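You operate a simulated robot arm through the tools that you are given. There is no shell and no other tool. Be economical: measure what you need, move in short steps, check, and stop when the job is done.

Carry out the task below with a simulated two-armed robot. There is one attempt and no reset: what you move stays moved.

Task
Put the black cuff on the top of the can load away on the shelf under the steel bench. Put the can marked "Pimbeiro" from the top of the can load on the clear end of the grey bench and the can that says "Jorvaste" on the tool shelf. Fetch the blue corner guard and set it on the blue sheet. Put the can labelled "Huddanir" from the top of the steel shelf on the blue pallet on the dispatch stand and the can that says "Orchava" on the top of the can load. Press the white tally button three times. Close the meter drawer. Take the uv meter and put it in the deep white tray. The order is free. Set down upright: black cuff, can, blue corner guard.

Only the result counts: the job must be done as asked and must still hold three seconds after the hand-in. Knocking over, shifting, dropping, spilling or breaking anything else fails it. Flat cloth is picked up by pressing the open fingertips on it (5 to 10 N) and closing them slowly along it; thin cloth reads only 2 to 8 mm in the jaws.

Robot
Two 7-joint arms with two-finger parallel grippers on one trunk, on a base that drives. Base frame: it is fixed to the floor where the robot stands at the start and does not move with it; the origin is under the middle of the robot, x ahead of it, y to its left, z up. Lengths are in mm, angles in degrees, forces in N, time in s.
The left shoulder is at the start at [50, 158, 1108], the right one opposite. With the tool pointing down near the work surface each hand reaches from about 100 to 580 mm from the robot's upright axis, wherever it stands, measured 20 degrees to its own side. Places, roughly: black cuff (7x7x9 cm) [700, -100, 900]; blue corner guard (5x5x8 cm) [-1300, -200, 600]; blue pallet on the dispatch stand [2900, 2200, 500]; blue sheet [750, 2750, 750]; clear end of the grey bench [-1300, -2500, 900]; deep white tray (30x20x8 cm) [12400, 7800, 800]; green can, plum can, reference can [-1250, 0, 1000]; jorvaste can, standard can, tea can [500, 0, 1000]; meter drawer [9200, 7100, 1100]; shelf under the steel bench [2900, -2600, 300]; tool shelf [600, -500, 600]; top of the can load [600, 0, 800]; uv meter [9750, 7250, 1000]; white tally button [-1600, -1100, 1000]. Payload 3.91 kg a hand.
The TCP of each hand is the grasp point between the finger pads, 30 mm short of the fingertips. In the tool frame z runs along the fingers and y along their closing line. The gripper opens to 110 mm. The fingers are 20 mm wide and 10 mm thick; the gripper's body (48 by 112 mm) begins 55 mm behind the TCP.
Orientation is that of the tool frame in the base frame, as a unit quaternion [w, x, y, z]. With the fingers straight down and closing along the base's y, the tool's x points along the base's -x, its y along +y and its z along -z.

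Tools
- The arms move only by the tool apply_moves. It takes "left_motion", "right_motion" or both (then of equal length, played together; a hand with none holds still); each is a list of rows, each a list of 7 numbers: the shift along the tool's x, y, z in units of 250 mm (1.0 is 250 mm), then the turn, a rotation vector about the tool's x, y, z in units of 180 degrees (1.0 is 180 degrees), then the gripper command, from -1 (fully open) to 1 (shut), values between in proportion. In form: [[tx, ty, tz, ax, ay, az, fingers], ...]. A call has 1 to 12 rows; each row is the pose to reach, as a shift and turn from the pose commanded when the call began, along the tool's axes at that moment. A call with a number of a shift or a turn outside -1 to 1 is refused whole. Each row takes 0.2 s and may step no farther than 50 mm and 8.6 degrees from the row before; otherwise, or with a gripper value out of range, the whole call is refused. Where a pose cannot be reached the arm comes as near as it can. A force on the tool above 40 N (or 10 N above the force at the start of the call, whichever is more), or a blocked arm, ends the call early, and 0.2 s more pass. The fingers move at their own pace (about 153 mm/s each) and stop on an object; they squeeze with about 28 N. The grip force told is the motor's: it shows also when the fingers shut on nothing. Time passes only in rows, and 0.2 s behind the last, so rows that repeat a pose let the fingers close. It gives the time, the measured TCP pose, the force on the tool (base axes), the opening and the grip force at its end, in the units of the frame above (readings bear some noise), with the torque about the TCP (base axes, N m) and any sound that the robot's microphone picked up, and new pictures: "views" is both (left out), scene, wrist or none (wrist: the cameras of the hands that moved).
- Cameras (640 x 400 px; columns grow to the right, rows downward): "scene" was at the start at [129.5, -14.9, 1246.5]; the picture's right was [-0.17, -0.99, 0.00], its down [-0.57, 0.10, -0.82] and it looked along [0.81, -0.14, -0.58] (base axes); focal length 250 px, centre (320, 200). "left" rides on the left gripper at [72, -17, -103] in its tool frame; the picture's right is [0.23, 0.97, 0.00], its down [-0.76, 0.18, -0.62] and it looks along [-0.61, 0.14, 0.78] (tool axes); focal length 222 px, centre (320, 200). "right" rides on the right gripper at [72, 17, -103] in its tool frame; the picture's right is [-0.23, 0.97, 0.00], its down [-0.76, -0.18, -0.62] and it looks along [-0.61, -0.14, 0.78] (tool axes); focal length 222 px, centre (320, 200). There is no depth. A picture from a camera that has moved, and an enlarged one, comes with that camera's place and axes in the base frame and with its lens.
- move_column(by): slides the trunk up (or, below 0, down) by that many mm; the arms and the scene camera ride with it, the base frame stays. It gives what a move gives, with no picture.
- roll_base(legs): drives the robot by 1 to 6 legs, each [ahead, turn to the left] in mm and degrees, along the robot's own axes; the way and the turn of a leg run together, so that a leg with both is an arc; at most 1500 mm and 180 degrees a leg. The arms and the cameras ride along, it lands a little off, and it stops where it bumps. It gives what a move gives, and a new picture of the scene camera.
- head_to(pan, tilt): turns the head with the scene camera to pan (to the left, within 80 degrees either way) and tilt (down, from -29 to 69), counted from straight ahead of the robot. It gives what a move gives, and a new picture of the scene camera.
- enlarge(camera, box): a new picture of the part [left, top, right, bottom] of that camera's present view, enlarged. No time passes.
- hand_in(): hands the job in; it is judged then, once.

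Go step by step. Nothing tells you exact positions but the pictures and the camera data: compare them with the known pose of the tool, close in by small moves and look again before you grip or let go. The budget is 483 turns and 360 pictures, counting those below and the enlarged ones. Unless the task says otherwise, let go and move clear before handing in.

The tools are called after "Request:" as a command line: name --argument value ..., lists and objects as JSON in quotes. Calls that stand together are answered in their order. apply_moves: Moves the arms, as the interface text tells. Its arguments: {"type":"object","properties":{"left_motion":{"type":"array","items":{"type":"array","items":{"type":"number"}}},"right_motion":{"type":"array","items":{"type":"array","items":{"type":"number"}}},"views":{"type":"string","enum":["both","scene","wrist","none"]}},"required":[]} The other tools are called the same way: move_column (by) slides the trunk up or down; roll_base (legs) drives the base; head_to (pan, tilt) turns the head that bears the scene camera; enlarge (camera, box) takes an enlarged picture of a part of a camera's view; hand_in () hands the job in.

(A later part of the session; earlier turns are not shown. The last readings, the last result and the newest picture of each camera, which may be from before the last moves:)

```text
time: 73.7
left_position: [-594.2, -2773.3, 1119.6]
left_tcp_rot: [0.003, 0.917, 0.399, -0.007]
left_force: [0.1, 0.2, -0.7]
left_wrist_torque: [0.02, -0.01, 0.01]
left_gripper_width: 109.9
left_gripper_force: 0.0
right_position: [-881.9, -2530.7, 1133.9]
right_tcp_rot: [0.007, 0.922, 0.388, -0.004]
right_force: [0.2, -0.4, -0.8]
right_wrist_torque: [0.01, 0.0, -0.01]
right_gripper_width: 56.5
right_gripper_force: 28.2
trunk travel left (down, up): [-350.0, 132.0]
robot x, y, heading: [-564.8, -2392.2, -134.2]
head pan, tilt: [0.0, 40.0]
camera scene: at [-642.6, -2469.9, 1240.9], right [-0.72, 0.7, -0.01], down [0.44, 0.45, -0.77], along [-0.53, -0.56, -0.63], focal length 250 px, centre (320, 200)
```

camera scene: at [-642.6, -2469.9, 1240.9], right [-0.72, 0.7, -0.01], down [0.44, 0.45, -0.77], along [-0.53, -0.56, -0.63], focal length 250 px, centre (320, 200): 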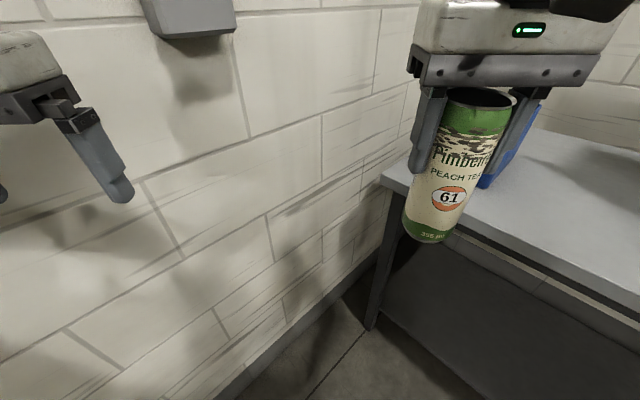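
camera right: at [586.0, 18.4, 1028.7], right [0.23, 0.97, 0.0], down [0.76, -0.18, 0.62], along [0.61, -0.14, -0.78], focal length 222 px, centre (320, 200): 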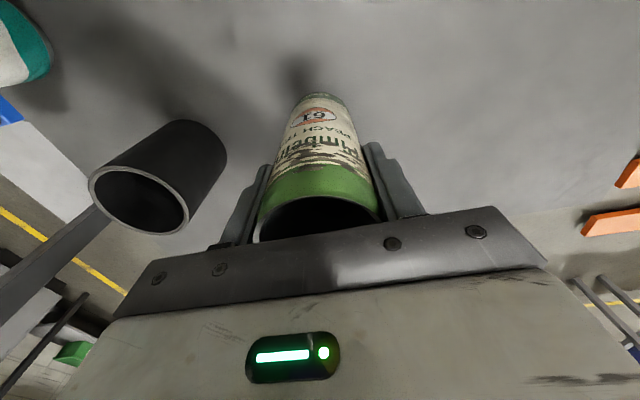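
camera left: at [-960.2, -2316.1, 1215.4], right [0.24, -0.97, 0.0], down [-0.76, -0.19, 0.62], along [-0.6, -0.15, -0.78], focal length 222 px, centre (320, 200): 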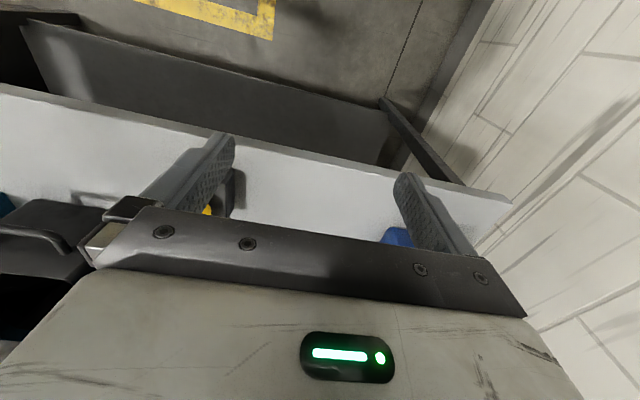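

The left arm brushed the wall while turning. I back off and approach from a position farther from the wall.

Request:
roll_base --legs '[[-250, 0], [0, -46], [320, 0], [0, 15]]'

Request:
head_to --pan 0 --tilt 45

```text
time: 80.3
left_position: [-940.7, -2531.0, 1113.1]
left_tcp_rot: [-0.004, 0.99, 0.14, -0.002]
left_force: [0.1, -0.3, 0.1]
left_wrist_torque: [0.02, -0.02, -0.01]
left_gripper_width: 110.1
left_gripper_force: 0.1
right_position: [-1060.9, -2176.9, 1130.5]
right_tcp_rot: [0.0, 0.992, 0.127, 0.0]
right_force: [-0.3, -0.5, -0.7]
right_wrist_torque: [0.01, 0.02, -0.01]
right_gripper_width: 56.2
right_gripper_force: 28.1
trunk travel left (down, up): [-350.0, 132.0]
robot x, y, heading: [-708.6, -2216.0, -164.9]
head pan, tilt: [0.0, 40.0]
camera scene: at [-825.4, -2247.2, 1239.3], right [-0.26, 0.97, 0.0], down [0.62, 0.17, -0.77], along [-0.74, -0.2, -0.64], focal length 250 px, centre (320, 200)
```

scene: 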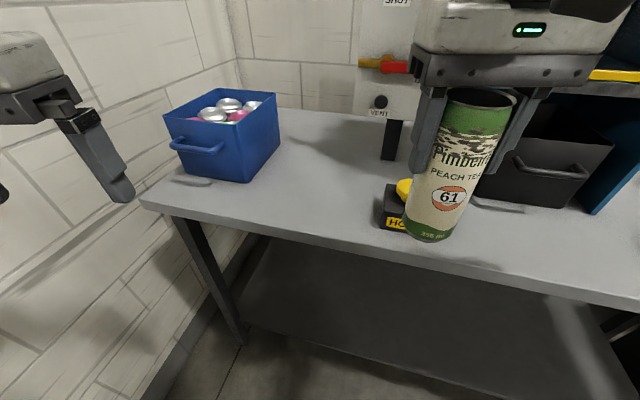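

```text
time: 80.9
left_position: [-940.6, -2530.5, 1113.8]
left_tcp_rot: [-0.003, 0.99, 0.14, -0.002]
left_force: [0.0, 0.4, -0.4]
left_wrist_torque: [0.0, 0.04, 0.02]
left_gripper_width: 110.1
left_gripper_force: 0.0
right_position: [-1060.8, -2177.0, 1130.5]
right_tcp_rot: [0.0, 0.992, 0.128, 0.0]
right_force: [0.0, -0.3, 0.0]
right_wrist_torque: [0.01, 0.01, 0.01]
right_gripper_width: 56.1
right_gripper_force: 28.0
trunk travel left (down, up): [-350.0, 132.0]
robot x, y, heading: [-706.5, -2214.2, -165.2]
head pan, tilt: [0.0, 45.0]
camera scene: at [-822.0, -2245.9, 1232.1], right [-0.26, 0.97, 0.0], down [0.68, 0.18, -0.71], along [-0.68, -0.18, -0.71], focal length 250 px, centre (320, 200)
```

scene: 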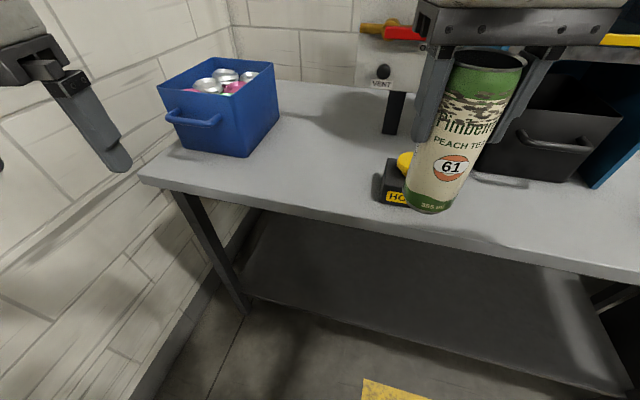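

Clear spot at about (-1240,-2410). I carry Pimbeiro over it with the right hand, first sideways then forward.

Request:
apply_moves --right_motion '[[0, 0.18, 0, 0, 0, 0, 1], [0, 0.36, 0, 0, 0, 0, 1], [0, 0.54, 0, 0, 0, 0, 1], [-0.1, 0.69, 0, 0, 0, 0, 1], [-0.28, 0.719, 0, 0, 0, 0, 1], [-0.46, 0.719, 0, 0, 0, 0, 1], [-0.64, 0.719, 0, 0, 0, 0, 1], [-0.8, 0.719, 0, 0, 0, 0, 1], [-0.93, 0.719, 0, 0, 0, 0, 1], [-0.93, 0.719, 0.12, 0, 0, 0, 1]]' --views "both"

```text
time: 83.1
left_position: [-940.4, -2530.5, 1112.6]
left_tcp_rot: [-0.004, 0.99, 0.139, -0.001]
left_force: [-0.1, 0.3, -0.3]
left_wrist_torque: [0.01, 0.01, 0.03]
left_gripper_width: 110.1
left_gripper_force: 0.1
right_position: [-1219.8, -2388.6, 1093.1]
right_tcp_rot: [0.0, 0.992, 0.127, 0.0]
right_force: [-0.3, -0.5, 0.3]
right_wrist_torque: [0.01, 0.01, 0.02]
right_gripper_width: 56.3
right_gripper_force: 27.9
right hand out of reach, approached as far as the arm can: row 8, 9, 10
trunk travel left (down, up): [-350.0, 132.0]
robot x, y, heading: [-711.6, -2210.3, -164.9]
head pan, tilt: [0.0, 45.0]
camera scene: at [-822.2, -2246.0, 1232.0], right [-0.26, 0.97, 0.0], down [0.68, 0.18, -0.71], along [-0.68, -0.18, -0.71], focal length 250 px, centre (320, 200)
camera right: at [-1147.2, -2386.3, 1196.7], right [0.03, -1.0, 0.0], down [-0.78, -0.02, 0.62], along [-0.62, -0.02, -0.78], focal length 222 px, centre (320, 200)
```

scene: 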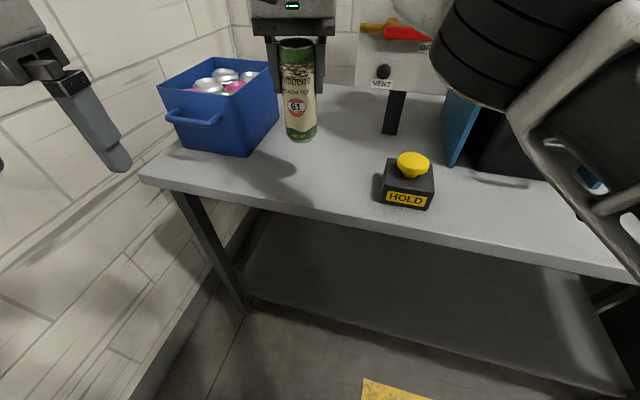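
right: 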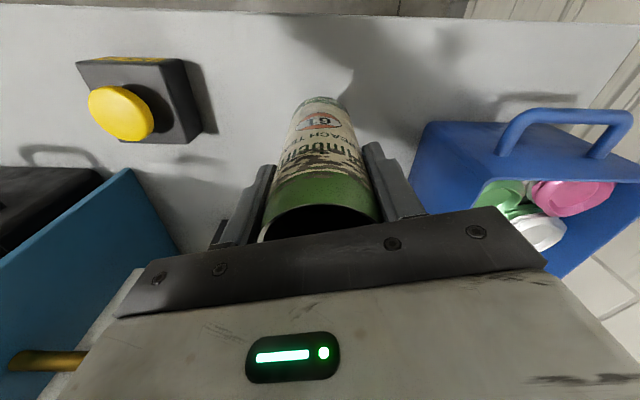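

Slightly short of reach but well placed, at (-1220,-2389). Lower to the bench.

Request:
apply_moves --right_motion '[[0.1, -0.06, 0, 0, 0, 0, 1], [0.1, -0.06, 0.12, 0, 0, 0, 1], [0.1, -0.06, 0.2, 0, 0, 0, 1], [0.1, -0.06, 0.216, 0, 0, 0, 1], [0.1, -0.06, 0.23, 0, 0, 0, 1]]' --views "scene"

```text
time: 84.3
left_position: [-939.7, -2530.0, 1113.4]
left_tcp_rot: [-0.005, 0.99, 0.14, -0.001]
left_force: [-0.3, 0.0, -1.0]
left_wrist_torque: [-0.04, 0.01, 0.0]
left_gripper_width: 110.0
left_gripper_force: 0.1
right_position: [-1199.3, -2367.8, 1034.7]
right_tcp_rot: [0.0, 0.992, 0.127, 0.0]
right_force: [-0.6, -0.3, -0.8]
right_wrist_torque: [0.0, -0.01, 0.02]
right_gripper_width: 56.2
right_gripper_force: 28.1
trunk travel left (down, up): [-350.0, 132.0]
robot x, y, heading: [-707.3, -2215.0, -165.0]
head pan, tilt: [0.0, 45.0]
camera scene: at [-822.0, -2245.9, 1232.0], right [-0.26, 0.97, 0.0], down [0.68, 0.18, -0.71], along [-0.68, -0.18, -0.71], focal length 250 px, centre (320, 200)
```

scene: 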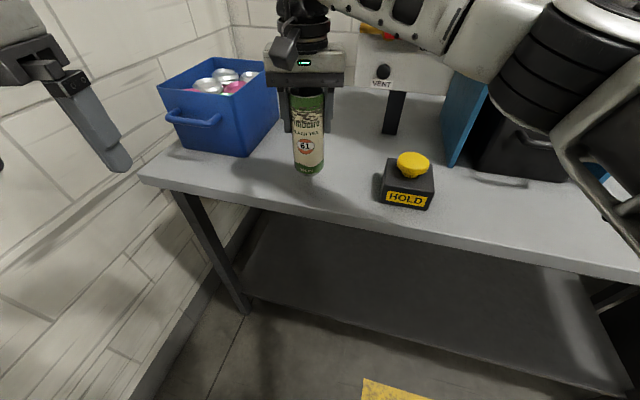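

Commanded pose had followed the reach limit; shift 25 mm back toward the end and feel for contact.

Request:
apply_moves --right_motion '[[-0.08, 0.12, 0, 0, 0, 0, 1], [-0.08, 0.12, 0.012, 0, 0, 0, 1], [-0.08, 0.12, 0.024, 0, 0, 0, 1], [-0.08, 0.12, 0.036, 0, 0, 0, 1]]' --views "scene"

```text
time: 85.3
left_position: [-939.8, -2531.0, 1113.8]
left_tcp_rot: [-0.003, 0.99, 0.14, -0.002]
left_force: [0.2, -0.1, 0.1]
left_wrist_torque: [0.03, -0.03, 0.03]
left_gripper_width: 110.1
left_gripper_force: 0.1
right_position: [-1212.2, -2402.6, 1025.8]
right_tcp_rot: [-0.001, 0.992, 0.127, 0.0]
right_force: [0.0, -0.6, -0.3]
right_wrist_torque: [-0.03, -0.01, -0.01]
right_gripper_width: 55.9
right_gripper_force: 28.4
trunk travel left (down, up): [-350.0, 132.0]
robot x, y, heading: [-706.1, -2215.2, -165.0]
head pan, tilt: [0.0, 45.0]
camera scene: at [-822.0, -2245.9, 1232.0], right [-0.26, 0.97, 0.0], down [0.68, 0.18, -0.71], along [-0.68, -0.18, -0.71], focal length 250 px, centre (320, 200)
```

scene: 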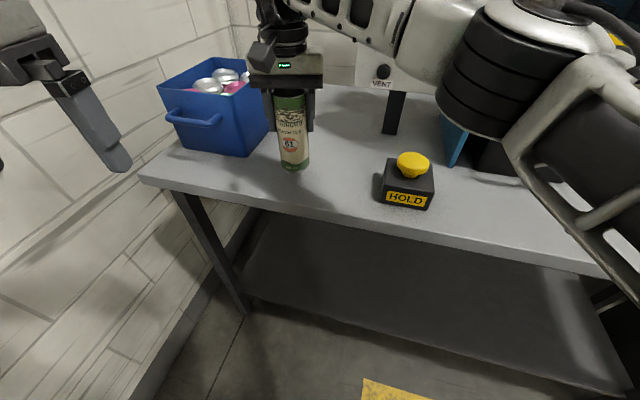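

Still slightly above the bench; continue down.

Request:
apply_moves --right_motion '[[0, 0, 0.012, 0, 0, 0, 1], [0, 0, 0.024, 0, 0, 0, 1], [0, 0, 0.036, 0, 0, 0, 1], [0, 0, 0.048, 0, 0, 0, 1]]' --views "none"

```text
time: 86.3
left_position: [-940.3, -2531.1, 1113.2]
left_tcp_rot: [-0.004, 0.99, 0.141, -0.002]
left_force: [-0.5, 0.4, -0.3]
left_wrist_torque: [-0.02, -0.03, -0.02]
left_gripper_width: 110.1
left_gripper_force: 0.2
right_position: [-1211.2, -2401.8, 1013.0]
right_tcp_rot: [0.0, 0.992, 0.127, 0.001]
right_force: [0.7, -0.2, -0.7]
right_wrist_torque: [0.0, 0.05, 0.01]
right_gripper_width: 56.0
right_gripper_force: 28.1
trunk travel left (down, up): [-350.0, 132.0]
robot x, y, heading: [-706.9, -2212.4, -165.0]
head pan, tilt: [0.0, 45.0]
```

Request:
apply_moves --right_motion '[[0, 0, 0.012, 0, 0, 0, 1], [0, 0, 0.024, 0, 0, 0, 1], [0, 0, 0.036, 0, 0, 0, 1]]' --views "none"

```text
time: 87.1
left_position: [-940.8, -2530.1, 1113.4]
left_tcp_rot: [-0.004, 0.99, 0.141, -0.002]
left_force: [0.0, 1.1, -0.8]
left_wrist_torque: [-0.02, 0.0, -0.03]
left_gripper_width: 109.9
left_gripper_force: 0.0
right_position: [-1211.9, -2400.5, 1005.2]
right_tcp_rot: [0.0, 0.992, 0.127, 0.0]
right_force: [0.6, -0.3, -0.4]
right_wrist_torque: [0.0, 0.02, 0.0]
right_gripper_width: 56.2
right_gripper_force: 27.6
trunk travel left (down, up): [-350.0, 132.0]
robot x, y, heading: [-706.0, -2213.9, -164.9]
head pan, tilt: [0.0, 45.0]
```

No contact yet; check the picture.

Request:
enlarge --camera "scene" --box '[220, 60, 380, 220]'

```text
2.50 times, centred on (300, 140) of scene
camera zoom: at [-822.0, -2245.9, 1232.0], right [-0.26, 0.97, 0.0], down [0.68, 0.18, -0.71], along [-0.68, -0.18, -0.71], focal length 624 px, centre (370, 350)
```

zoom: 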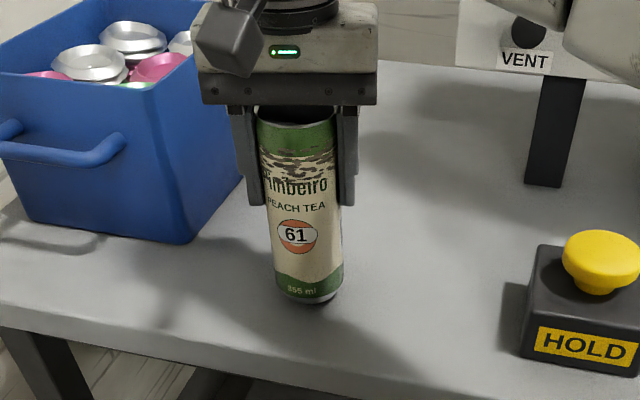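

Request:
apply_moves --right_motion '[[0, 0, 0.01, 0, 0, 0, 1], [0, 0, 0.02, 0, 0, 0, 1], [0, 0, 0.03, 0, 0, 0, 1]]' --views "none"

```text
time: 87.9
left_position: [-940.9, -2531.4, 1113.4]
left_tcp_rot: [-0.004, 0.99, 0.14, -0.002]
left_force: [-0.4, 0.2, 0.4]
left_wrist_torque: [0.02, -0.02, 0.01]
left_gripper_width: 110.3
left_gripper_force: 0.0
right_position: [-1211.7, -2402.4, 998.0]
right_tcp_rot: [-0.001, 0.992, 0.128, 0.0]
right_force: [0.3, -0.2, -0.2]
right_wrist_torque: [-0.01, -0.02, 0.0]
right_gripper_width: 56.1
right_gripper_force: 28.1
trunk travel left (down, up): [-350.0, 132.0]
robot x, y, heading: [-705.3, -2215.2, -165.1]
head pan, tilt: [0.0, 45.0]
```

Request:
apply_moves --right_motion '[[0, 0, 0.01, 0, 0, 0, 1], [0, 0, 0.02, 0, 0, 0, 1], [0, 0, 0.03, 0, 0, 0, 1], [0, 0, 0.04, 0, 0, 0, 1]]' --views "none"

Request:
enlarge --camera "scene" --box '[220, 60, 380, 220]'

```text
time: 88.9
left_position: [-937.7, -2529.9, 1114.5]
left_tcp_rot: [-0.004, 0.99, 0.14, -0.002]
left_force: [0.0, -0.1, 0.2]
left_wrist_torque: [-0.03, 0.0, -0.01]
left_gripper_width: 109.8
left_gripper_force: 0.0
right_position: [-1211.2, -2402.4, 991.0]
right_tcp_rot: [0.003, 0.992, 0.127, -0.004]
right_force: [-0.8, -0.2, 28.8]
right_wrist_torque: [0.03, 0.16, 0.01]
right_gripper_width: 56.2
right_gripper_force: 28.5
trunk travel left (down, up): [-350.0, 132.0]
robot x, y, heading: [-708.6, -2211.2, -164.9]
head pan, tilt: [0.0, 45.0]
```

```text
2.50 times, centred on (300, 140) of scene
camera zoom: at [-820.0, -2245.2, 1232.6], right [-0.26, 0.97, 0.0], down [0.68, 0.18, -0.71], along [-0.68, -0.18, -0.71], focal length 624 px, centre (370, 350)
```

zoom: 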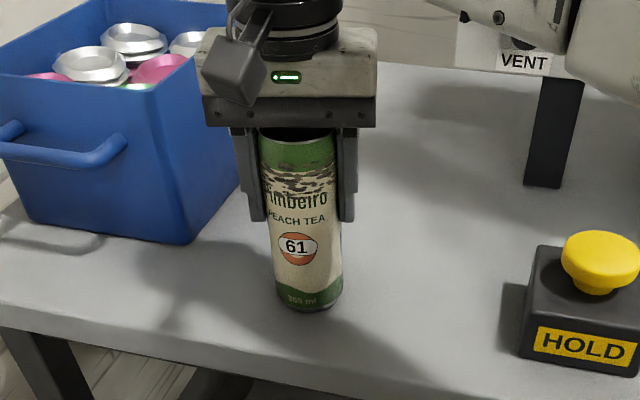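

Contact. Relieve, open partly, rise and retract.

Request:
apply_moves --right_motion '[[0, 0, -0.01, 0, 0, 0, 1], [0, 0, -0.01, 0, 0, 0, 0.3], [0, 0, -0.01, 0, 0, 0, -0.5], [0, 0, -0.01, 0, 0, 0, -0.5], [0, 0, -0.18, 0, 0, 0, -0.5], [0, 0, -0.36, 0, 0, 0, -0.5], [0, 0, -0.5, 0, 0, 0, -0.5]]' --views "both"

```text
time: 90.5
left_position: [-939.5, -2530.7, 1112.9]
left_tcp_rot: [-0.004, 0.99, 0.141, -0.002]
left_force: [-0.1, 0.4, 0.5]
left_wrist_torque: [0.01, -0.04, 0.01]
left_gripper_width: 110.0
left_gripper_force: 0.1
right_position: [-1209.2, -2399.6, 1111.2]
right_tcp_rot: [0.0, 0.992, 0.127, 0.001]
right_force: [-0.5, 0.5, -0.4]
right_wrist_torque: [-0.03, 0.0, 0.0]
right_gripper_width: 82.4
right_gripper_force: 0.1
right hand out of reach, approached as far as the arm can: row 7
trunk travel left (down, up): [-350.0, 132.0]
robot x, y, heading: [-708.9, -2214.7, -165.0]
head pan, tilt: [0.0, 45.0]
camera scene: at [-821.6, -2245.8, 1232.0], right [-0.26, 0.97, 0.0], down [0.68, 0.18, -0.71], along [-0.68, -0.18, -0.71], focal length 250 px, centre (320, 200)
camera right: at [-1135.3, -2398.4, 1215.2], right [0.03, -1.0, 0.0], down [-0.78, -0.02, 0.62], along [-0.62, -0.02, -0.78], focal length 222 px, centre (320, 200)
```

scene: 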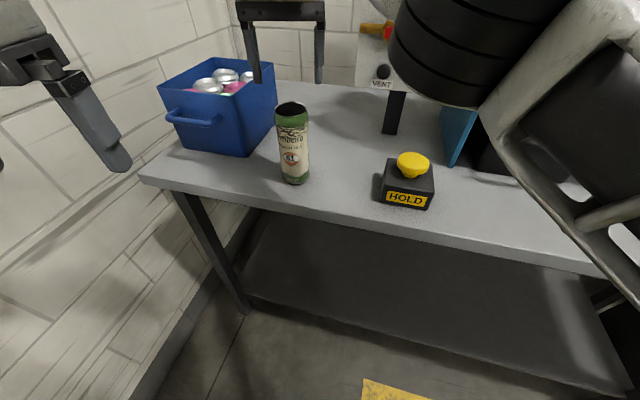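
right: 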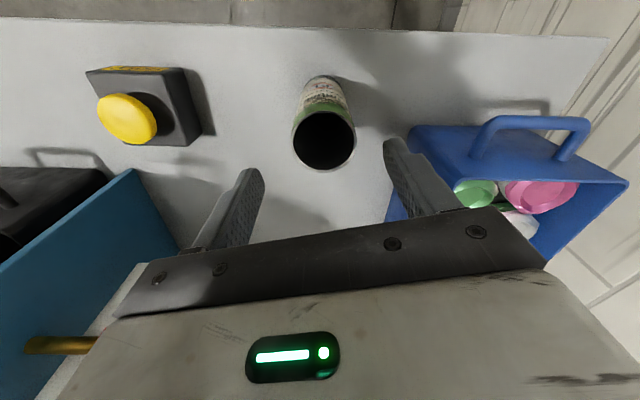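

Pimbeiro stands on the bench. I retract the right arm and go look at the buttons.

Request:
apply_moves --right_motion '[[0.18, 0, 0, 0, 0, 0, -0.5], [0.36, 0, 0, 0, 0, 0, -0.5], [0.54, 0, 0, 0, 0, 0, -0.5], [0.7, -0.08, 0, 0, 0, 0, -0.5], [0.8, -0.22, 0, 0, 0, 0, -0.5], [0.85, -0.4, 0, 0, 0, 0, -0.5], [0.85, -0.58, 0, 0, 0, 0, -0.5], [0.85, -0.75, 0, 0, 0, 0, -0.5], [0.85, -0.9, 0, 0, 0, 0, -0.5]]' --views "none"

Request:
roll_base --legs '[[-200, 0], [0, -105]]'

Request:
head_to --pan 30 --tilt 18

```text
time: 92.5
left_position: [-940.0, -2529.7, 1113.4]
left_tcp_rot: [-0.005, 0.99, 0.14, -0.002]
left_force: [0.5, 0.0, -0.2]
left_wrist_torque: [0.01, -0.01, 0.0]
left_gripper_width: 109.9
left_gripper_force: 0.0
right_position: [-1060.5, -2128.4, 1109.7]
right_tcp_rot: [0.001, 0.992, 0.127, 0.001]
right_force: [0.7, 1.4, -0.5]
right_wrist_torque: [0.04, -0.02, -0.01]
right_gripper_width: 82.7
right_gripper_force: 0.0
trunk travel left (down, up): [-350.0, 132.0]
robot x, y, heading: [-713.3, -2214.1, -164.9]
head pan, tilt: [0.0, 45.0]
```

```text
time: 98.5
left_position: [-756.9, -1853.7, 1112.8]
left_tcp_rot: [-0.004, 0.711, -0.704, 0.003]
left_force: [0.2, 0.2, 0.1]
left_wrist_torque: [-0.01, 0.0, 0.03]
left_gripper_width: 110.1
left_gripper_force: 0.1
right_position: [-338.7, -1845.1, 1109.1]
right_tcp_rot: [0.0, -0.702, 0.712, 0.0]
right_force: [-0.4, -0.3, -0.4]
right_wrist_torque: [-0.02, 0.01, -0.03]
right_gripper_width: 82.4
right_gripper_force: 0.0
trunk travel left (down, up): [-350.0, 132.0]
robot x, y, heading: [-513.0, -2159.3, 89.6]
head pan, tilt: [0.0, 45.0]
camera scene: at [-511.1, -2041.7, 1232.0], right [1.0, -0.01, 0.0], down [-0.01, -0.71, -0.71], along [0.01, 0.71, -0.71], focal length 250 px, centre (320, 200)
```

scene: 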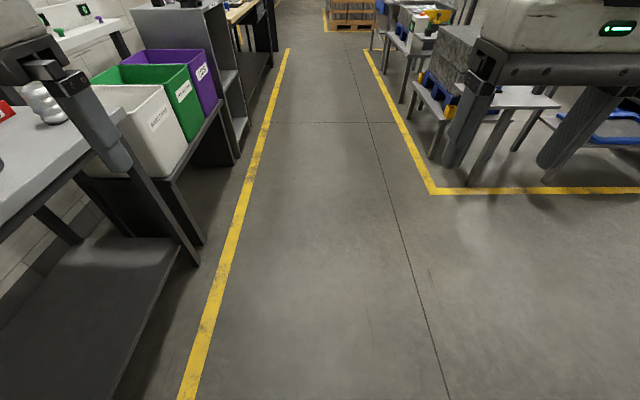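

```text
time: 99.5
left_position: [-756.8, -1854.4, 1113.7]
left_tcp_rot: [-0.003, 0.711, -0.703, 0.003]
left_force: [-0.5, -0.7, 0.3]
left_wrist_torque: [-0.01, 0.01, 0.0]
left_gripper_width: 110.1
left_gripper_force: 0.0
right_position: [-338.0, -1846.1, 1109.6]
right_tcp_rot: [0.0, -0.702, 0.713, 0.0]
right_force: [-0.1, -0.3, -0.5]
right_wrist_torque: [-0.02, -0.01, 0.0]
right_gripper_width: 82.4
right_gripper_force: 0.1
trunk travel left (down, up): [-350.0, 132.0]
robot x, y, heading: [-510.2, -2162.0, 89.5]
head pan, tilt: [30.0, 18.0]
camera scene: at [-557.8, -2041.8, 1273.9], right [0.87, 0.49, 0.0], down [0.15, -0.27, -0.95], along [-0.47, 0.83, -0.31], focal length 250 px, centre (320, 200)
```

scene: 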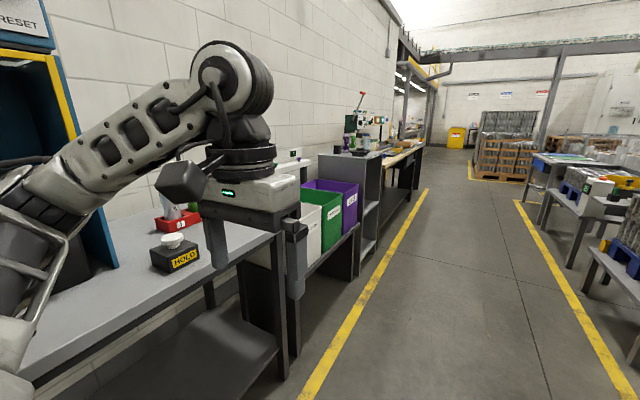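

The wall ledge above the bins carries small buttons. I drive up and face it.

Request:
roll_base --legs '[[1000, 0], [0, 90]]'

Request:
head_to --pan 0 --tilt 22

```text
time: 108.6
left_position: [-811.4, -1418.7, 1112.9]
left_tcp_rot: [-0.004, 1.0, 0.027, -0.001]
left_force: [0.2, -0.2, 0.3]
left_wrist_torque: [-0.01, -0.01, 0.02]
left_gripper_width: 109.9
left_gripper_force: 0.1
right_position: [-836.7, -1000.0, 1108.9]
right_tcp_rot: [0.001, 1.0, 0.013, -0.001]
right_force: [-0.7, 0.5, 0.5]
right_wrist_torque: [-0.03, -0.02, 0.01]
right_gripper_width: 82.3
right_gripper_force: 0.1
trunk travel left (down, up): [-350.0, 132.0]
robot x, y, heading: [-511.0, -1162.6, -178.0]
head pan, tilt: [30.0, 18.0]
camera scene: at [-628.9, -1214.4, 1274.0], right [-0.53, 0.85, 0.0], down [0.26, 0.16, -0.95], along [-0.81, -0.5, -0.31], focal length 250 px, centre (320, 200)
```

scene: 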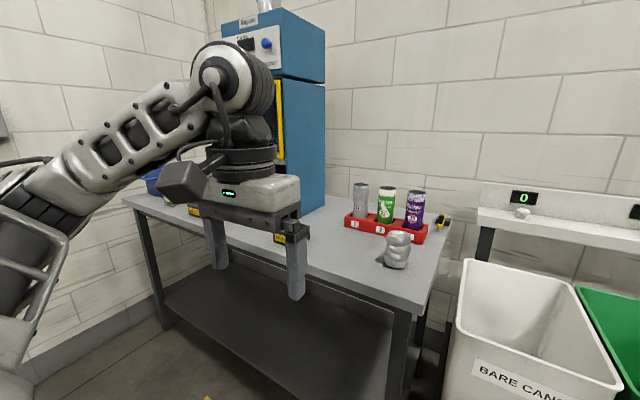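

```text
time: 109.5
left_position: [-810.5, -1418.9, 1113.3]
left_tcp_rot: [-0.004, 1.0, 0.026, -0.001]
left_force: [0.6, -0.2, 0.5]
left_wrist_torque: [-0.01, 0.02, -0.01]
left_gripper_width: 109.8
left_gripper_force: 0.1
right_position: [-836.7, -999.6, 1109.7]
right_tcp_rot: [0.0, 1.0, 0.013, 0.0]
right_force: [-0.6, -0.4, 0.6]
right_wrist_torque: [-0.05, 0.0, -0.01]
right_gripper_width: 82.4
right_gripper_force: 0.1
trunk travel left (down, up): [-350.0, 132.0]
robot x, y, heading: [-513.9, -1162.2, -178.1]
head pan, tilt: [0.0, 22.0]
camera scene: at [-642.4, -1168.2, 1267.5], right [-0.03, 1.0, 0.0], down [0.37, 0.01, -0.93], along [-0.93, -0.03, -0.37], focal length 250 px, centre (320, 200)
```

scene: 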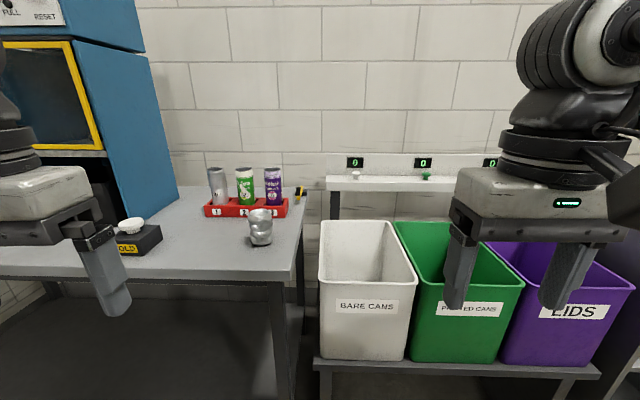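

The white tally button is on the wall ledge at about (-1600,-1053,1000), above the white bin. Take a closer look.

Request:
enlarge --camera "scene" --box '[310, 140, 470, 240]'

```text
4.00 times, centred on (390, 190) of scene
camera zoom: at [-642.4, -1168.2, 1267.5], right [-0.03, 1.0, 0.0], down [0.37, 0.01, -0.93], along [-0.93, -0.03, -0.37], focal length 998 px, centre (40, 240)
```

zoom: 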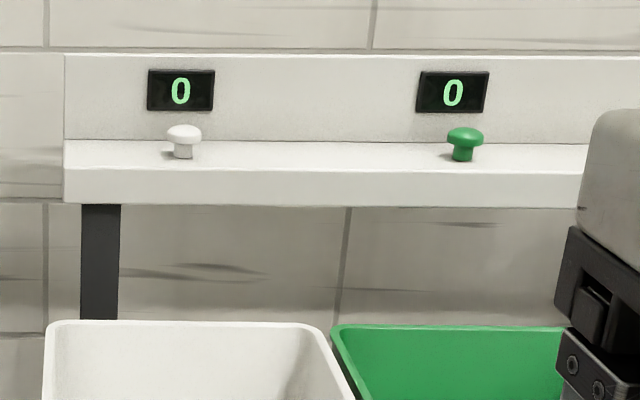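

It's a mushroom button pressed from above. I move closer and look down at the clearance.

Request:
roll_base --legs '[[230, 0]]'

Request:
head_to --pan 0 --tilt 55

```text
time: 111.2
left_position: [-1040.8, -1426.6, 1114.0]
left_tcp_rot: [-0.005, 1.0, 0.026, 0.0]
left_force: [-0.7, 0.4, 0.1]
left_wrist_torque: [-0.01, 0.02, -0.03]
left_gripper_width: 109.9
left_gripper_force: 0.0
right_position: [-1066.5, -1007.1, 1109.6]
right_tcp_rot: [0.0, 1.0, 0.013, 0.0]
right_force: [-0.2, 0.4, 0.0]
right_wrist_torque: [-0.02, -0.02, 0.02]
right_gripper_width: 82.3
right_gripper_force: 0.1
trunk travel left (down, up): [-350.0, 132.0]
robot x, y, heading: [-740.4, -1168.1, -178.1]
head pan, tilt: [0.0, 22.0]
camera scene: at [-872.1, -1175.5, 1267.4], right [-0.03, 1.0, 0.0], down [0.38, 0.01, -0.93], along [-0.93, -0.03, -0.38], focal length 250 px, centre (320, 200)
```

scene: 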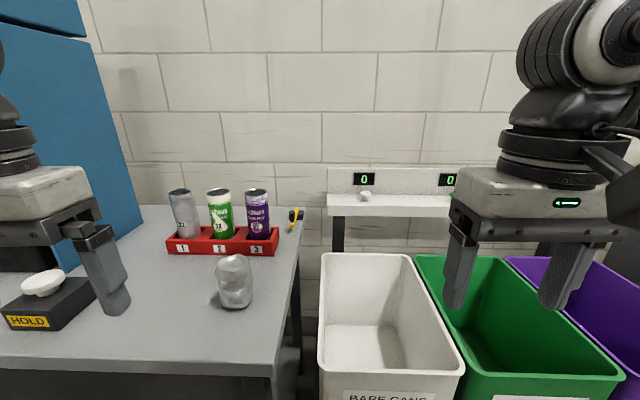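

```text
time: 112.2
left_position: [-1041.0, -1425.6, 1112.2]
left_tcp_rot: [-0.005, 1.0, 0.027, -0.001]
left_force: [-0.4, 0.2, 0.1]
left_wrist_torque: [-0.04, 0.01, 0.0]
left_gripper_width: 110.0
left_gripper_force: 0.1
right_position: [-1065.8, -1007.7, 1111.1]
right_tcp_rot: [0.001, 1.0, 0.013, 0.0]
right_force: [0.0, -0.6, -0.4]
right_wrist_torque: [-0.03, 0.0, 0.0]
right_gripper_width: 82.5
right_gripper_force: 0.1
trunk travel left (down, up): [-350.0, 132.0]
robot x, y, heading: [-738.1, -1173.2, -178.2]
head pan, tilt: [0.0, 55.0]
camera scene: at [-850.9, -1174.8, 1218.7], right [-0.03, 1.0, 0.0], down [0.82, 0.03, -0.57], along [-0.57, -0.02, -0.82], focal length 250 px, centre (320, 200)
```

scene: 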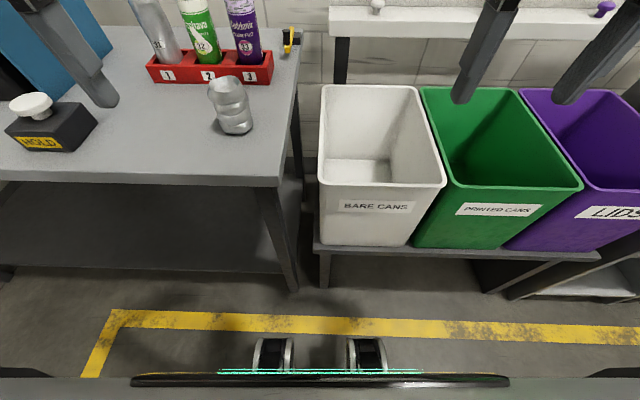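

Button cap is at about (-1520,-1071,1017). I drive 150 mm closer, keeping clear of the rack.

Request:
roll_base --legs '[[150, -1.5]]'

Request:
apply_moves --right_motion '[[0, 0, 0, 0, -0.045, 0, 1], [0, 0, 0, 0, -0.09, 0, 1], [0, 0, 0, 0, -0.135, 0, 1], [0, 0, 0, 0, -0.18, 0, 1]]' --views "wrist"

```text
time: 113.6
left_position: [-1196.0, -1421.2, 1112.5]
left_tcp_rot: [-0.004, 1.0, 0.014, 0.0]
left_force: [0.3, -0.4, 1.1]
left_wrist_torque: [-0.02, 0.01, 0.0]
left_gripper_width: 109.8
left_gripper_force: 0.1
right_position: [-1209.1, -1002.3, 1109.0]
right_tcp_rot: [0.0, 1.0, 0.0, 0.0]
right_force: [-0.1, 0.7, -0.3]
right_wrist_torque: [0.0, -0.03, -0.02]
right_gripper_width: 82.5
right_gripper_force: 0.1
trunk travel left (down, up): [-350.0, 132.0]
robot x, y, heading: [-890.6, -1173.6, -179.4]
head pan, tilt: [0.0, 55.0]
camera scene: at [-999.6, -1174.9, 1218.5], right [-0.01, 1.0, 0.0], down [0.82, 0.01, -0.57], along [-0.57, 0.0, -0.82], focal length 250 px, centre (320, 200)
```

scene: 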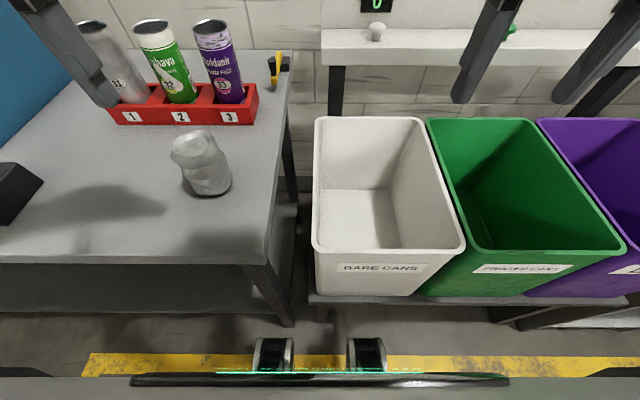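

```text
time: 114.6
left_position: [-1195.3, -1421.6, 1114.6]
left_tcp_rot: [-0.005, 1.0, 0.013, -0.001]
left_force: [0.1, -0.4, -0.5]
left_wrist_torque: [0.02, 0.02, 0.02]
left_gripper_width: 109.8
left_gripper_force: 0.1
right_position: [-1210.7, -1001.8, 1110.2]
right_tcp_rot: [0.0, 0.96, 0.0, -0.279]
right_force: [-0.1, 0.3, 0.0]
right_wrist_torque: [0.0, -0.02, 0.01]
right_gripper_width: 0.0
right_gripper_force: 27.8
trunk travel left (down, up): [-350.0, 132.0]
robot x, y, heading: [-893.8, -1174.5, -179.5]
head pan, tilt: [0.0, 55.0]
camera right: at [-1094.1, -1019.3, 1158.7], right [-0.19, -0.97, 0.12], down [-0.31, 0.18, 0.93], along [-0.93, 0.14, -0.33], focal length 222 px, centre (320, 200)
```

right: 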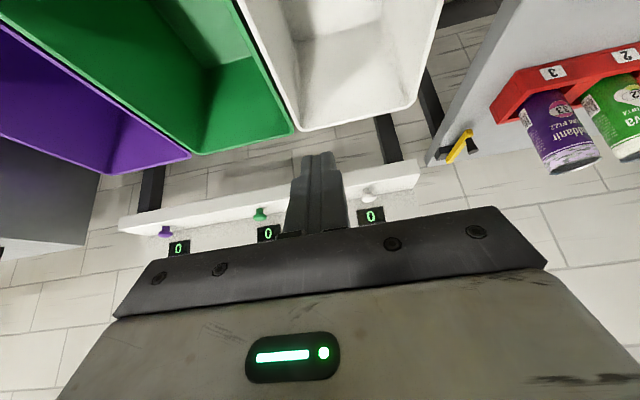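

The right hand is tilted and closed. I move the fingertips to ~35 mm above the button.

Request:
apply_moves --right_motion '[[-0.135, 0.037, 0.106, 0, 0, 0, 1], [-0.27, 0.074, 0.21, 0, 0, 0, 1], [-0.4, 0.11, 0.317, 0, 0, 0, 1], [-0.54, 0.148, 0.42, 0, 0, 0, 1], [-0.67, 0.186, 0.53, 0, 0, 0, 1], [-0.81, 0.223, 0.634, 0, 0, 0, 1], [-0.942, 0.26, 0.74, 0, 0, 0, 1]]' --views "both"

```text
time: 116.2
left_position: [-1194.8, -1420.7, 1113.1]
left_tcp_rot: [-0.004, 1.0, 0.013, -0.001]
left_force: [-0.3, 0.8, -0.4]
left_wrist_torque: [0.01, -0.01, 0.04]
left_gripper_width: 109.9
left_gripper_force: 0.1
right_position: [-1509.3, -1068.4, 1079.7]
right_tcp_rot: [-0.001, 0.961, 0.0, -0.278]
right_force: [0.1, 0.5, -0.2]
right_wrist_torque: [-0.04, 0.0, 0.0]
right_gripper_width: 0.1
right_gripper_force: 28.1
trunk travel left (down, up): [-350.0, 132.0]
robot x, y, heading: [-889.4, -1172.2, -179.7]
head pan, tilt: [0.0, 55.0]
camera scene: at [-999.3, -1175.2, 1218.6], right [-0.01, 1.0, 0.0], down [0.82, 0.01, -0.57], along [-0.57, 0.0, -0.82], focal length 250 px, centre (320, 200)
camera right: at [-1393.6, -1085.4, 1128.7], right [-0.19, -0.97, 0.12], down [-0.31, 0.18, 0.93], along [-0.93, 0.14, -0.33], focal length 222 px, centre (320, 200)
```

scene: 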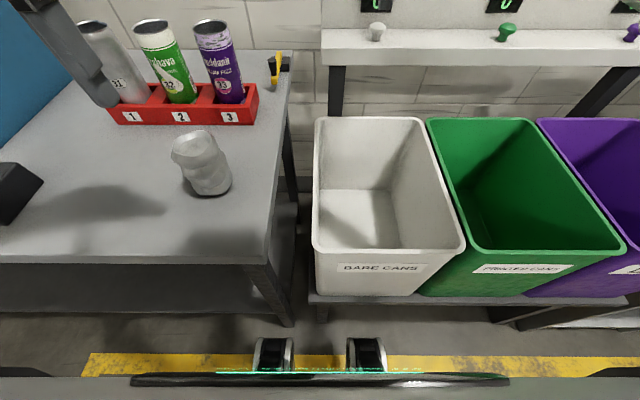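
right: 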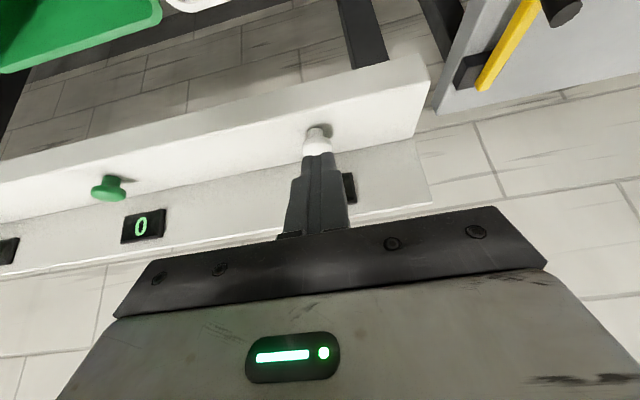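

Triangulating again with the wrist views, the cap is really at about (-1605,-1057,988). I tilt further and reach out above it.

Request:
apply_moves --right_motion '[[-0.08, -0.015, 0.08, 0, -0.035, 0, 1], [-0.16, -0.03, 0.16, 0, -0.07, 0, 1], [-0.236, -0.044, 0.24, 0, -0.07, 0, 1]]' --views "both"

```text
time: 117.0
left_position: [-1194.9, -1420.8, 1112.7]
left_tcp_rot: [-0.004, 1.0, 0.013, 0.0]
left_force: [0.7, -0.8, 0.0]
left_wrist_torque: [0.01, -0.02, -0.01]
left_gripper_width: 110.0
left_gripper_force: 0.1
right_position: [-1591.0, -1056.9, 1060.0]
right_tcp_rot: [0.0, 0.924, 0.0, -0.383]
right_force: [-0.8, 0.1, 0.2]
right_wrist_torque: [-0.01, -0.02, 0.03]
right_gripper_width: 0.0
right_gripper_force: 27.9
trunk travel left (down, up): [-350.0, 132.0]
robot x, y, heading: [-889.1, -1171.5, -179.7]
head pan, tilt: [0.0, 55.0]
camera scene: at [-999.2, -1175.1, 1218.6], right [-0.01, 1.0, 0.0], down [0.82, 0.01, -0.57], along [-0.57, 0.0, -0.82], focal length 250 px, centre (320, 200)
camera right: at [-1467.5, -1073.8, 1083.1], right [-0.16, -0.97, 0.16], down [-0.1, 0.18, 0.98], along [-0.98, 0.14, -0.12], focal length 222 px, centre (320, 200)
```

scene: 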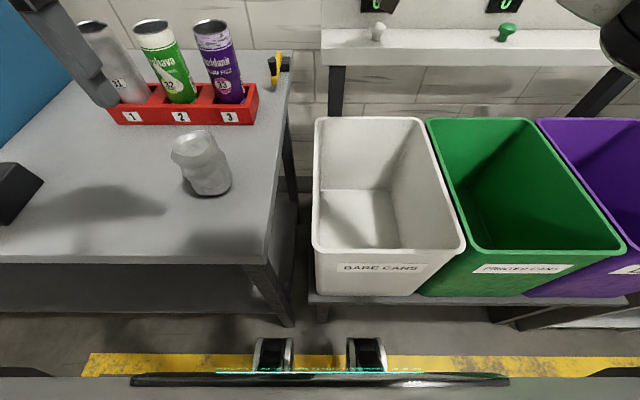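
right: 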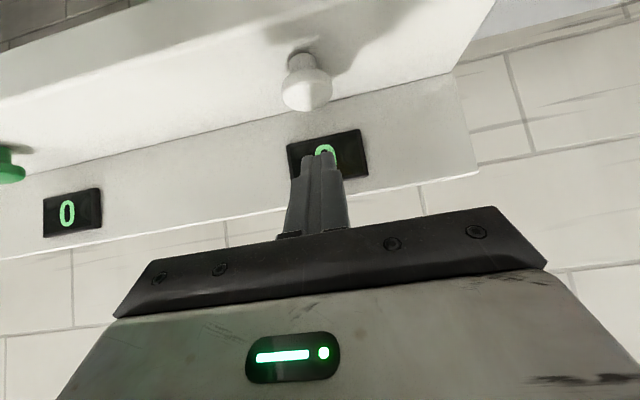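

Now the fingertips are roughly over the cap. Lower in small steps.

Request:
apply_moves --right_motion '[[0.018, 0, 0.054, 0, 0, 0, 1], [0.04, 0, 0.075, 0, 0, 0, 1], [0.054, 0, 0.088, 0, 0, 0, 1]]' --views "wrist"

```text
time: 117.8
left_position: [-1194.4, -1421.4, 1114.5]
left_tcp_rot: [-0.005, 1.0, 0.013, -0.001]
left_force: [1.0, 0.2, 0.5]
left_wrist_torque: [0.01, 0.03, 0.0]
left_gripper_width: 110.2
left_gripper_force: 0.0
right_position: [-1596.3, -1057.7, 1036.9]
right_tcp_rot: [0.0, 0.924, 0.0, -0.383]
right_force: [0.0, 0.2, -0.8]
right_wrist_torque: [-0.05, 0.01, 0.01]
right_gripper_width: 0.1
right_gripper_force: 28.3
trunk travel left (down, up): [-350.0, 132.0]
robot x, y, heading: [-892.7, -1174.0, -179.4]
head pan, tilt: [0.0, 55.0]
camera right: at [-1472.6, -1073.7, 1058.6], right [-0.16, -0.97, 0.16], down [-0.1, 0.18, 0.98], along [-0.98, 0.14, -0.12], focal length 222 px, centre (320, 200)
```

right: 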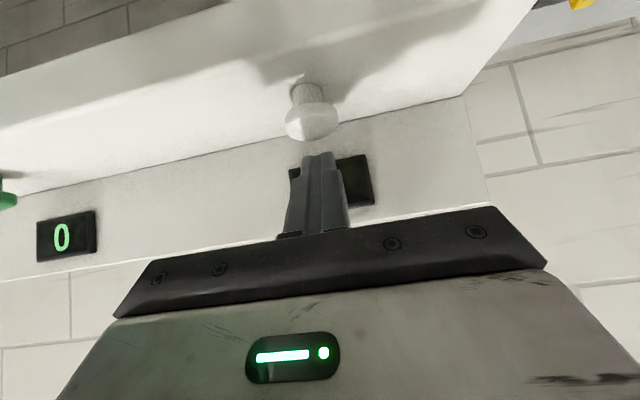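

About 9 mm above the cap. Continue with 3 mm steps.

Request:
apply_moves --right_motion '[[0.012, -0.012, 0.012, 0, 0, 0, 1], [0.024, -0.012, 0.024, 0, 0, 0, 1], [0.033, -0.012, 0.033, 0, 0, 0, 1], [0.042, -0.012, 0.042, 0, 0, 0, 1]]' --views "wrist"

```text
time: 118.8
left_position: [-1193.6, -1420.9, 1113.7]
left_tcp_rot: [-0.004, 1.0, 0.014, -0.001]
left_force: [-0.9, 0.4, 0.2]
left_wrist_torque: [-0.01, -0.02, 0.0]
left_gripper_width: 110.1
left_gripper_force: 0.1
right_position: [-1595.7, -1052.5, 1020.6]
right_tcp_rot: [0.001, 0.923, -0.001, -0.384]
right_force: [-0.6, 0.3, 2.9]
right_wrist_torque: [0.05, 0.05, -0.03]
right_gripper_width: 0.0
right_gripper_force: 27.8
trunk travel left (down, up): [-350.0, 132.0]
robot x, y, heading: [-892.3, -1177.5, -179.7]
head pan, tilt: [0.0, 55.0]
camera right: at [-1472.5, -1070.4, 1044.1], right [-0.16, -0.97, 0.16], down [-0.1, 0.18, 0.98], along [-0.98, 0.14, -0.12], focal length 222 px, centre (320, 200)
```

right: 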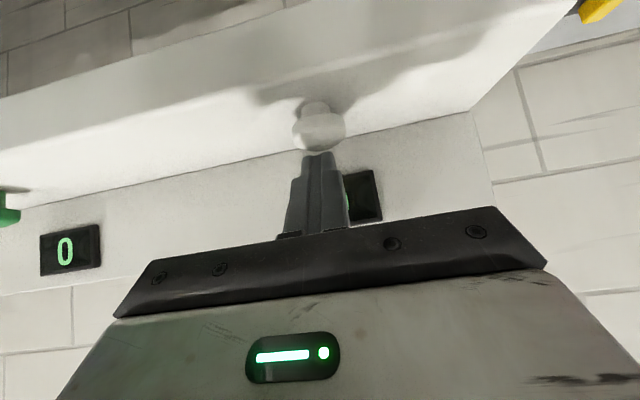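

Contact (≈3 N). I aim the head at the counter, then press further.

Request:
head_to --pan -5 --tilt 25

Request:
apply_moves --right_motion '[[0.007, 0, 0.007, 0, 0, 0, 1], [0.014, 0, 0.014, 0, 0, 0, 1]]' --views "scene"

```text
time: 119.7
left_position: [-1195.1, -1421.1, 1112.8]
left_tcp_rot: [-0.005, 1.0, 0.013, -0.002]
left_force: [-0.1, 0.8, -0.3]
left_wrist_torque: [-0.01, 0.01, -0.02]
left_gripper_width: 110.2
left_gripper_force: 0.1
right_position: [-1596.0, -1052.1, 1021.3]
right_tcp_rot: [0.0, 0.924, 0.0, -0.383]
right_force: [-0.2, 0.6, 1.6]
right_wrist_torque: [0.02, 0.05, -0.03]
right_gripper_width: 0.1
right_gripper_force: 28.5
trunk travel left (down, up): [-350.0, 132.0]
robot x, y, heading: [-887.1, -1176.5, -179.5]
head pan, tilt: [-5.0, 25.0]
camera scene: at [-1018.6, -1166.9, 1262.6], right [0.08, 1.0, 0.0], down [0.42, -0.03, -0.91], along [-0.9, 0.07, -0.42], focal length 250 px, centre (320, 200)
```

scene: 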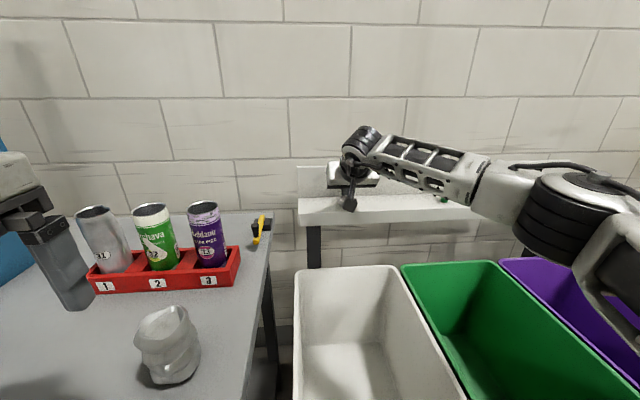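

```text
time: 120.3
left_position: [-1195.9, -1420.4, 1113.2]
left_tcp_rot: [-0.004, 1.0, 0.012, -0.001]
left_force: [0.5, -0.4, -0.8]
left_wrist_torque: [-0.02, 0.01, 0.0]
left_gripper_width: 109.7
left_gripper_force: 0.0
right_position: [-1595.7, -1052.3, 1015.9]
right_tcp_rot: [0.0, 0.923, 0.0, -0.384]
right_force: [-1.4, 0.8, 3.2]
right_wrist_torque: [0.03, 0.09, -0.06]
right_gripper_width: 0.0
right_gripper_force: 28.4
trunk travel left (down, up): [-350.0, 132.0]
robot x, y, heading: [-890.7, -1173.6, -179.6]
head pan, tilt: [-5.0, 25.0]
heard: click
camera scene: at [-1018.6, -1166.9, 1262.7], right [0.08, 1.0, 0.0], down [0.42, -0.03, -0.91], along [-0.9, 0.07, -0.42], focal length 250 px, centre (320, 200)
```

scene: 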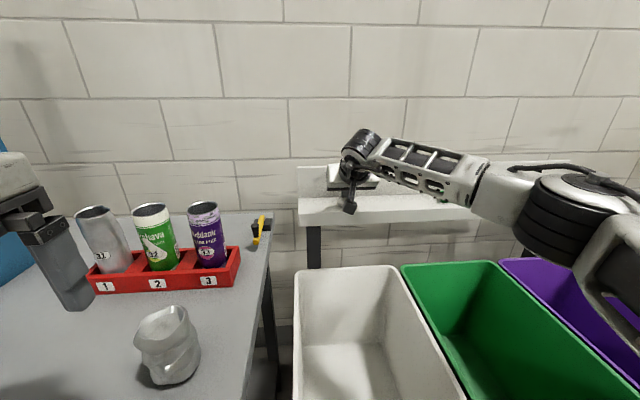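

Heard a click — press one. Release fully and check the counter.

Request:
apply_moves --right_motion '[[-0.03, 0, -0.03, 0, 0, 0, 1], [-0.1, 0, -0.1, 0, 0, 0, 1], [-0.1, 0, -0.1, 0, 0, 0, 1]]' --views "wrist"

```text
time: 121.1
left_position: [-1195.1, -1420.5, 1113.0]
left_tcp_rot: [-0.005, 1.0, 0.013, -0.001]
left_force: [-0.6, -0.3, -0.2]
left_wrist_torque: [0.02, 0.02, 0.01]
left_gripper_width: 110.3
left_gripper_force: 0.0
right_position: [-1596.4, -1054.2, 1050.5]
right_tcp_rot: [0.0, 0.924, 0.0, -0.383]
right_force: [0.0, -0.7, 0.1]
right_wrist_torque: [-0.01, 0.01, -0.01]
right_gripper_width: 0.0
right_gripper_force: 28.2
trunk travel left (down, up): [-350.0, 132.0]
robot x, y, heading: [-891.6, -1173.2, -179.8]
head pan, tilt: [-5.0, 25.0]
camera right: at [-1472.8, -1071.2, 1073.8], right [-0.16, -0.97, 0.16], down [-0.1, 0.18, 0.98], along [-0.98, 0.14, -0.12], focal length 222 px, centre (320, 200)
```

right: 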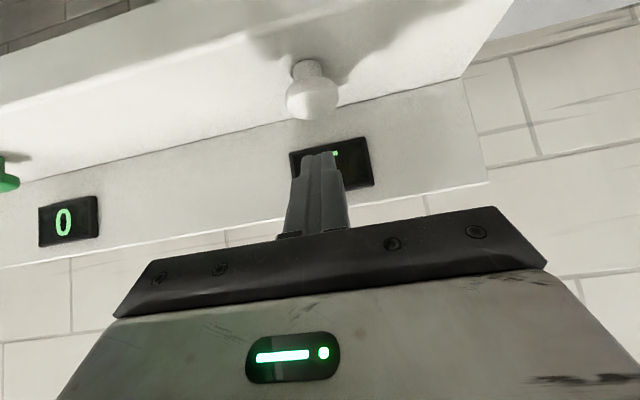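

Counter changed to 1. Press again with the same depth and release.

Request:
apply_moves --right_motion '[[0.07, 0, 0.07, 0, 0, 0, 1], [0.09, 0, 0.09, 0, 0, 0, 1], [0.1, 0, 0.1, 0, 0, 0, 1], [0.1, 0, 0.1, 0, 0, 0, 1], [0.07, 0, 0.07, 0, 0, 0, 1], [0, 0, 0, 0, 0, 0, 1], [0, 0, 0, 0, 0, 0, 1]]' --views "none"

```text
time: 122.7
left_position: [-1193.9, -1420.2, 1113.2]
left_tcp_rot: [-0.004, 1.0, 0.013, -0.001]
left_force: [0.3, -0.1, -0.8]
left_wrist_torque: [-0.01, -0.03, -0.02]
left_gripper_width: 110.1
left_gripper_force: 0.1
right_position: [-1596.3, -1054.3, 1050.9]
right_tcp_rot: [0.0, 0.924, -0.001, -0.383]
right_force: [-0.7, 0.3, 0.2]
right_wrist_torque: [-0.03, -0.01, -0.01]
right_gripper_width: 0.3
right_gripper_force: 28.0
trunk travel left (down, up): [-350.0, 132.0]
robot x, y, heading: [-890.5, -1172.0, -179.5]
head pan, tilt: [-5.0, 25.0]
heard: click
```

Second click. Check the counter by raising a bit further.

Request:
apply_moves --right_motion '[[-0.1, 0.15, -0.06, 0, 0, 0, 1], [0, 0, 0, 0, 0, 0, 1]]' --views "none"

Request:
enlarge --camera "right" --box '[220, 60, 420, 220]'

```text
time: 123.3
left_position: [-1194.9, -1420.1, 1112.7]
left_tcp_rot: [-0.005, 1.0, 0.013, -0.001]
left_force: [0.5, 0.7, -0.2]
left_wrist_torque: [0.0, 0.04, 0.01]
left_gripper_width: 110.2
left_gripper_force: 0.0
right_position: [-1597.4, -1051.6, 1051.2]
right_tcp_rot: [0.0, 0.924, 0.0, -0.383]
right_force: [0.1, -0.1, -0.4]
right_wrist_torque: [0.01, 0.01, -0.03]
right_gripper_width: 0.0
right_gripper_force: 28.4
trunk travel left (down, up): [-350.0, 132.0]
robot x, y, heading: [-891.4, -1174.0, -179.4]
head pan, tilt: [-5.0, 25.0]
```

```text
2.50 times, centred on (320, 140) of right
camera zoom: at [-1473.7, -1069.1, 1073.1], right [-0.16, -0.97, 0.16], down [-0.1, 0.18, 0.98], along [-0.98, 0.14, -0.12], focal length 555 px, centre (320, 350)
```

zoom: 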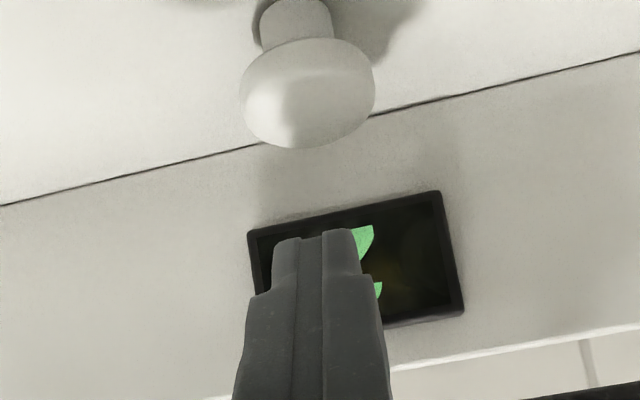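

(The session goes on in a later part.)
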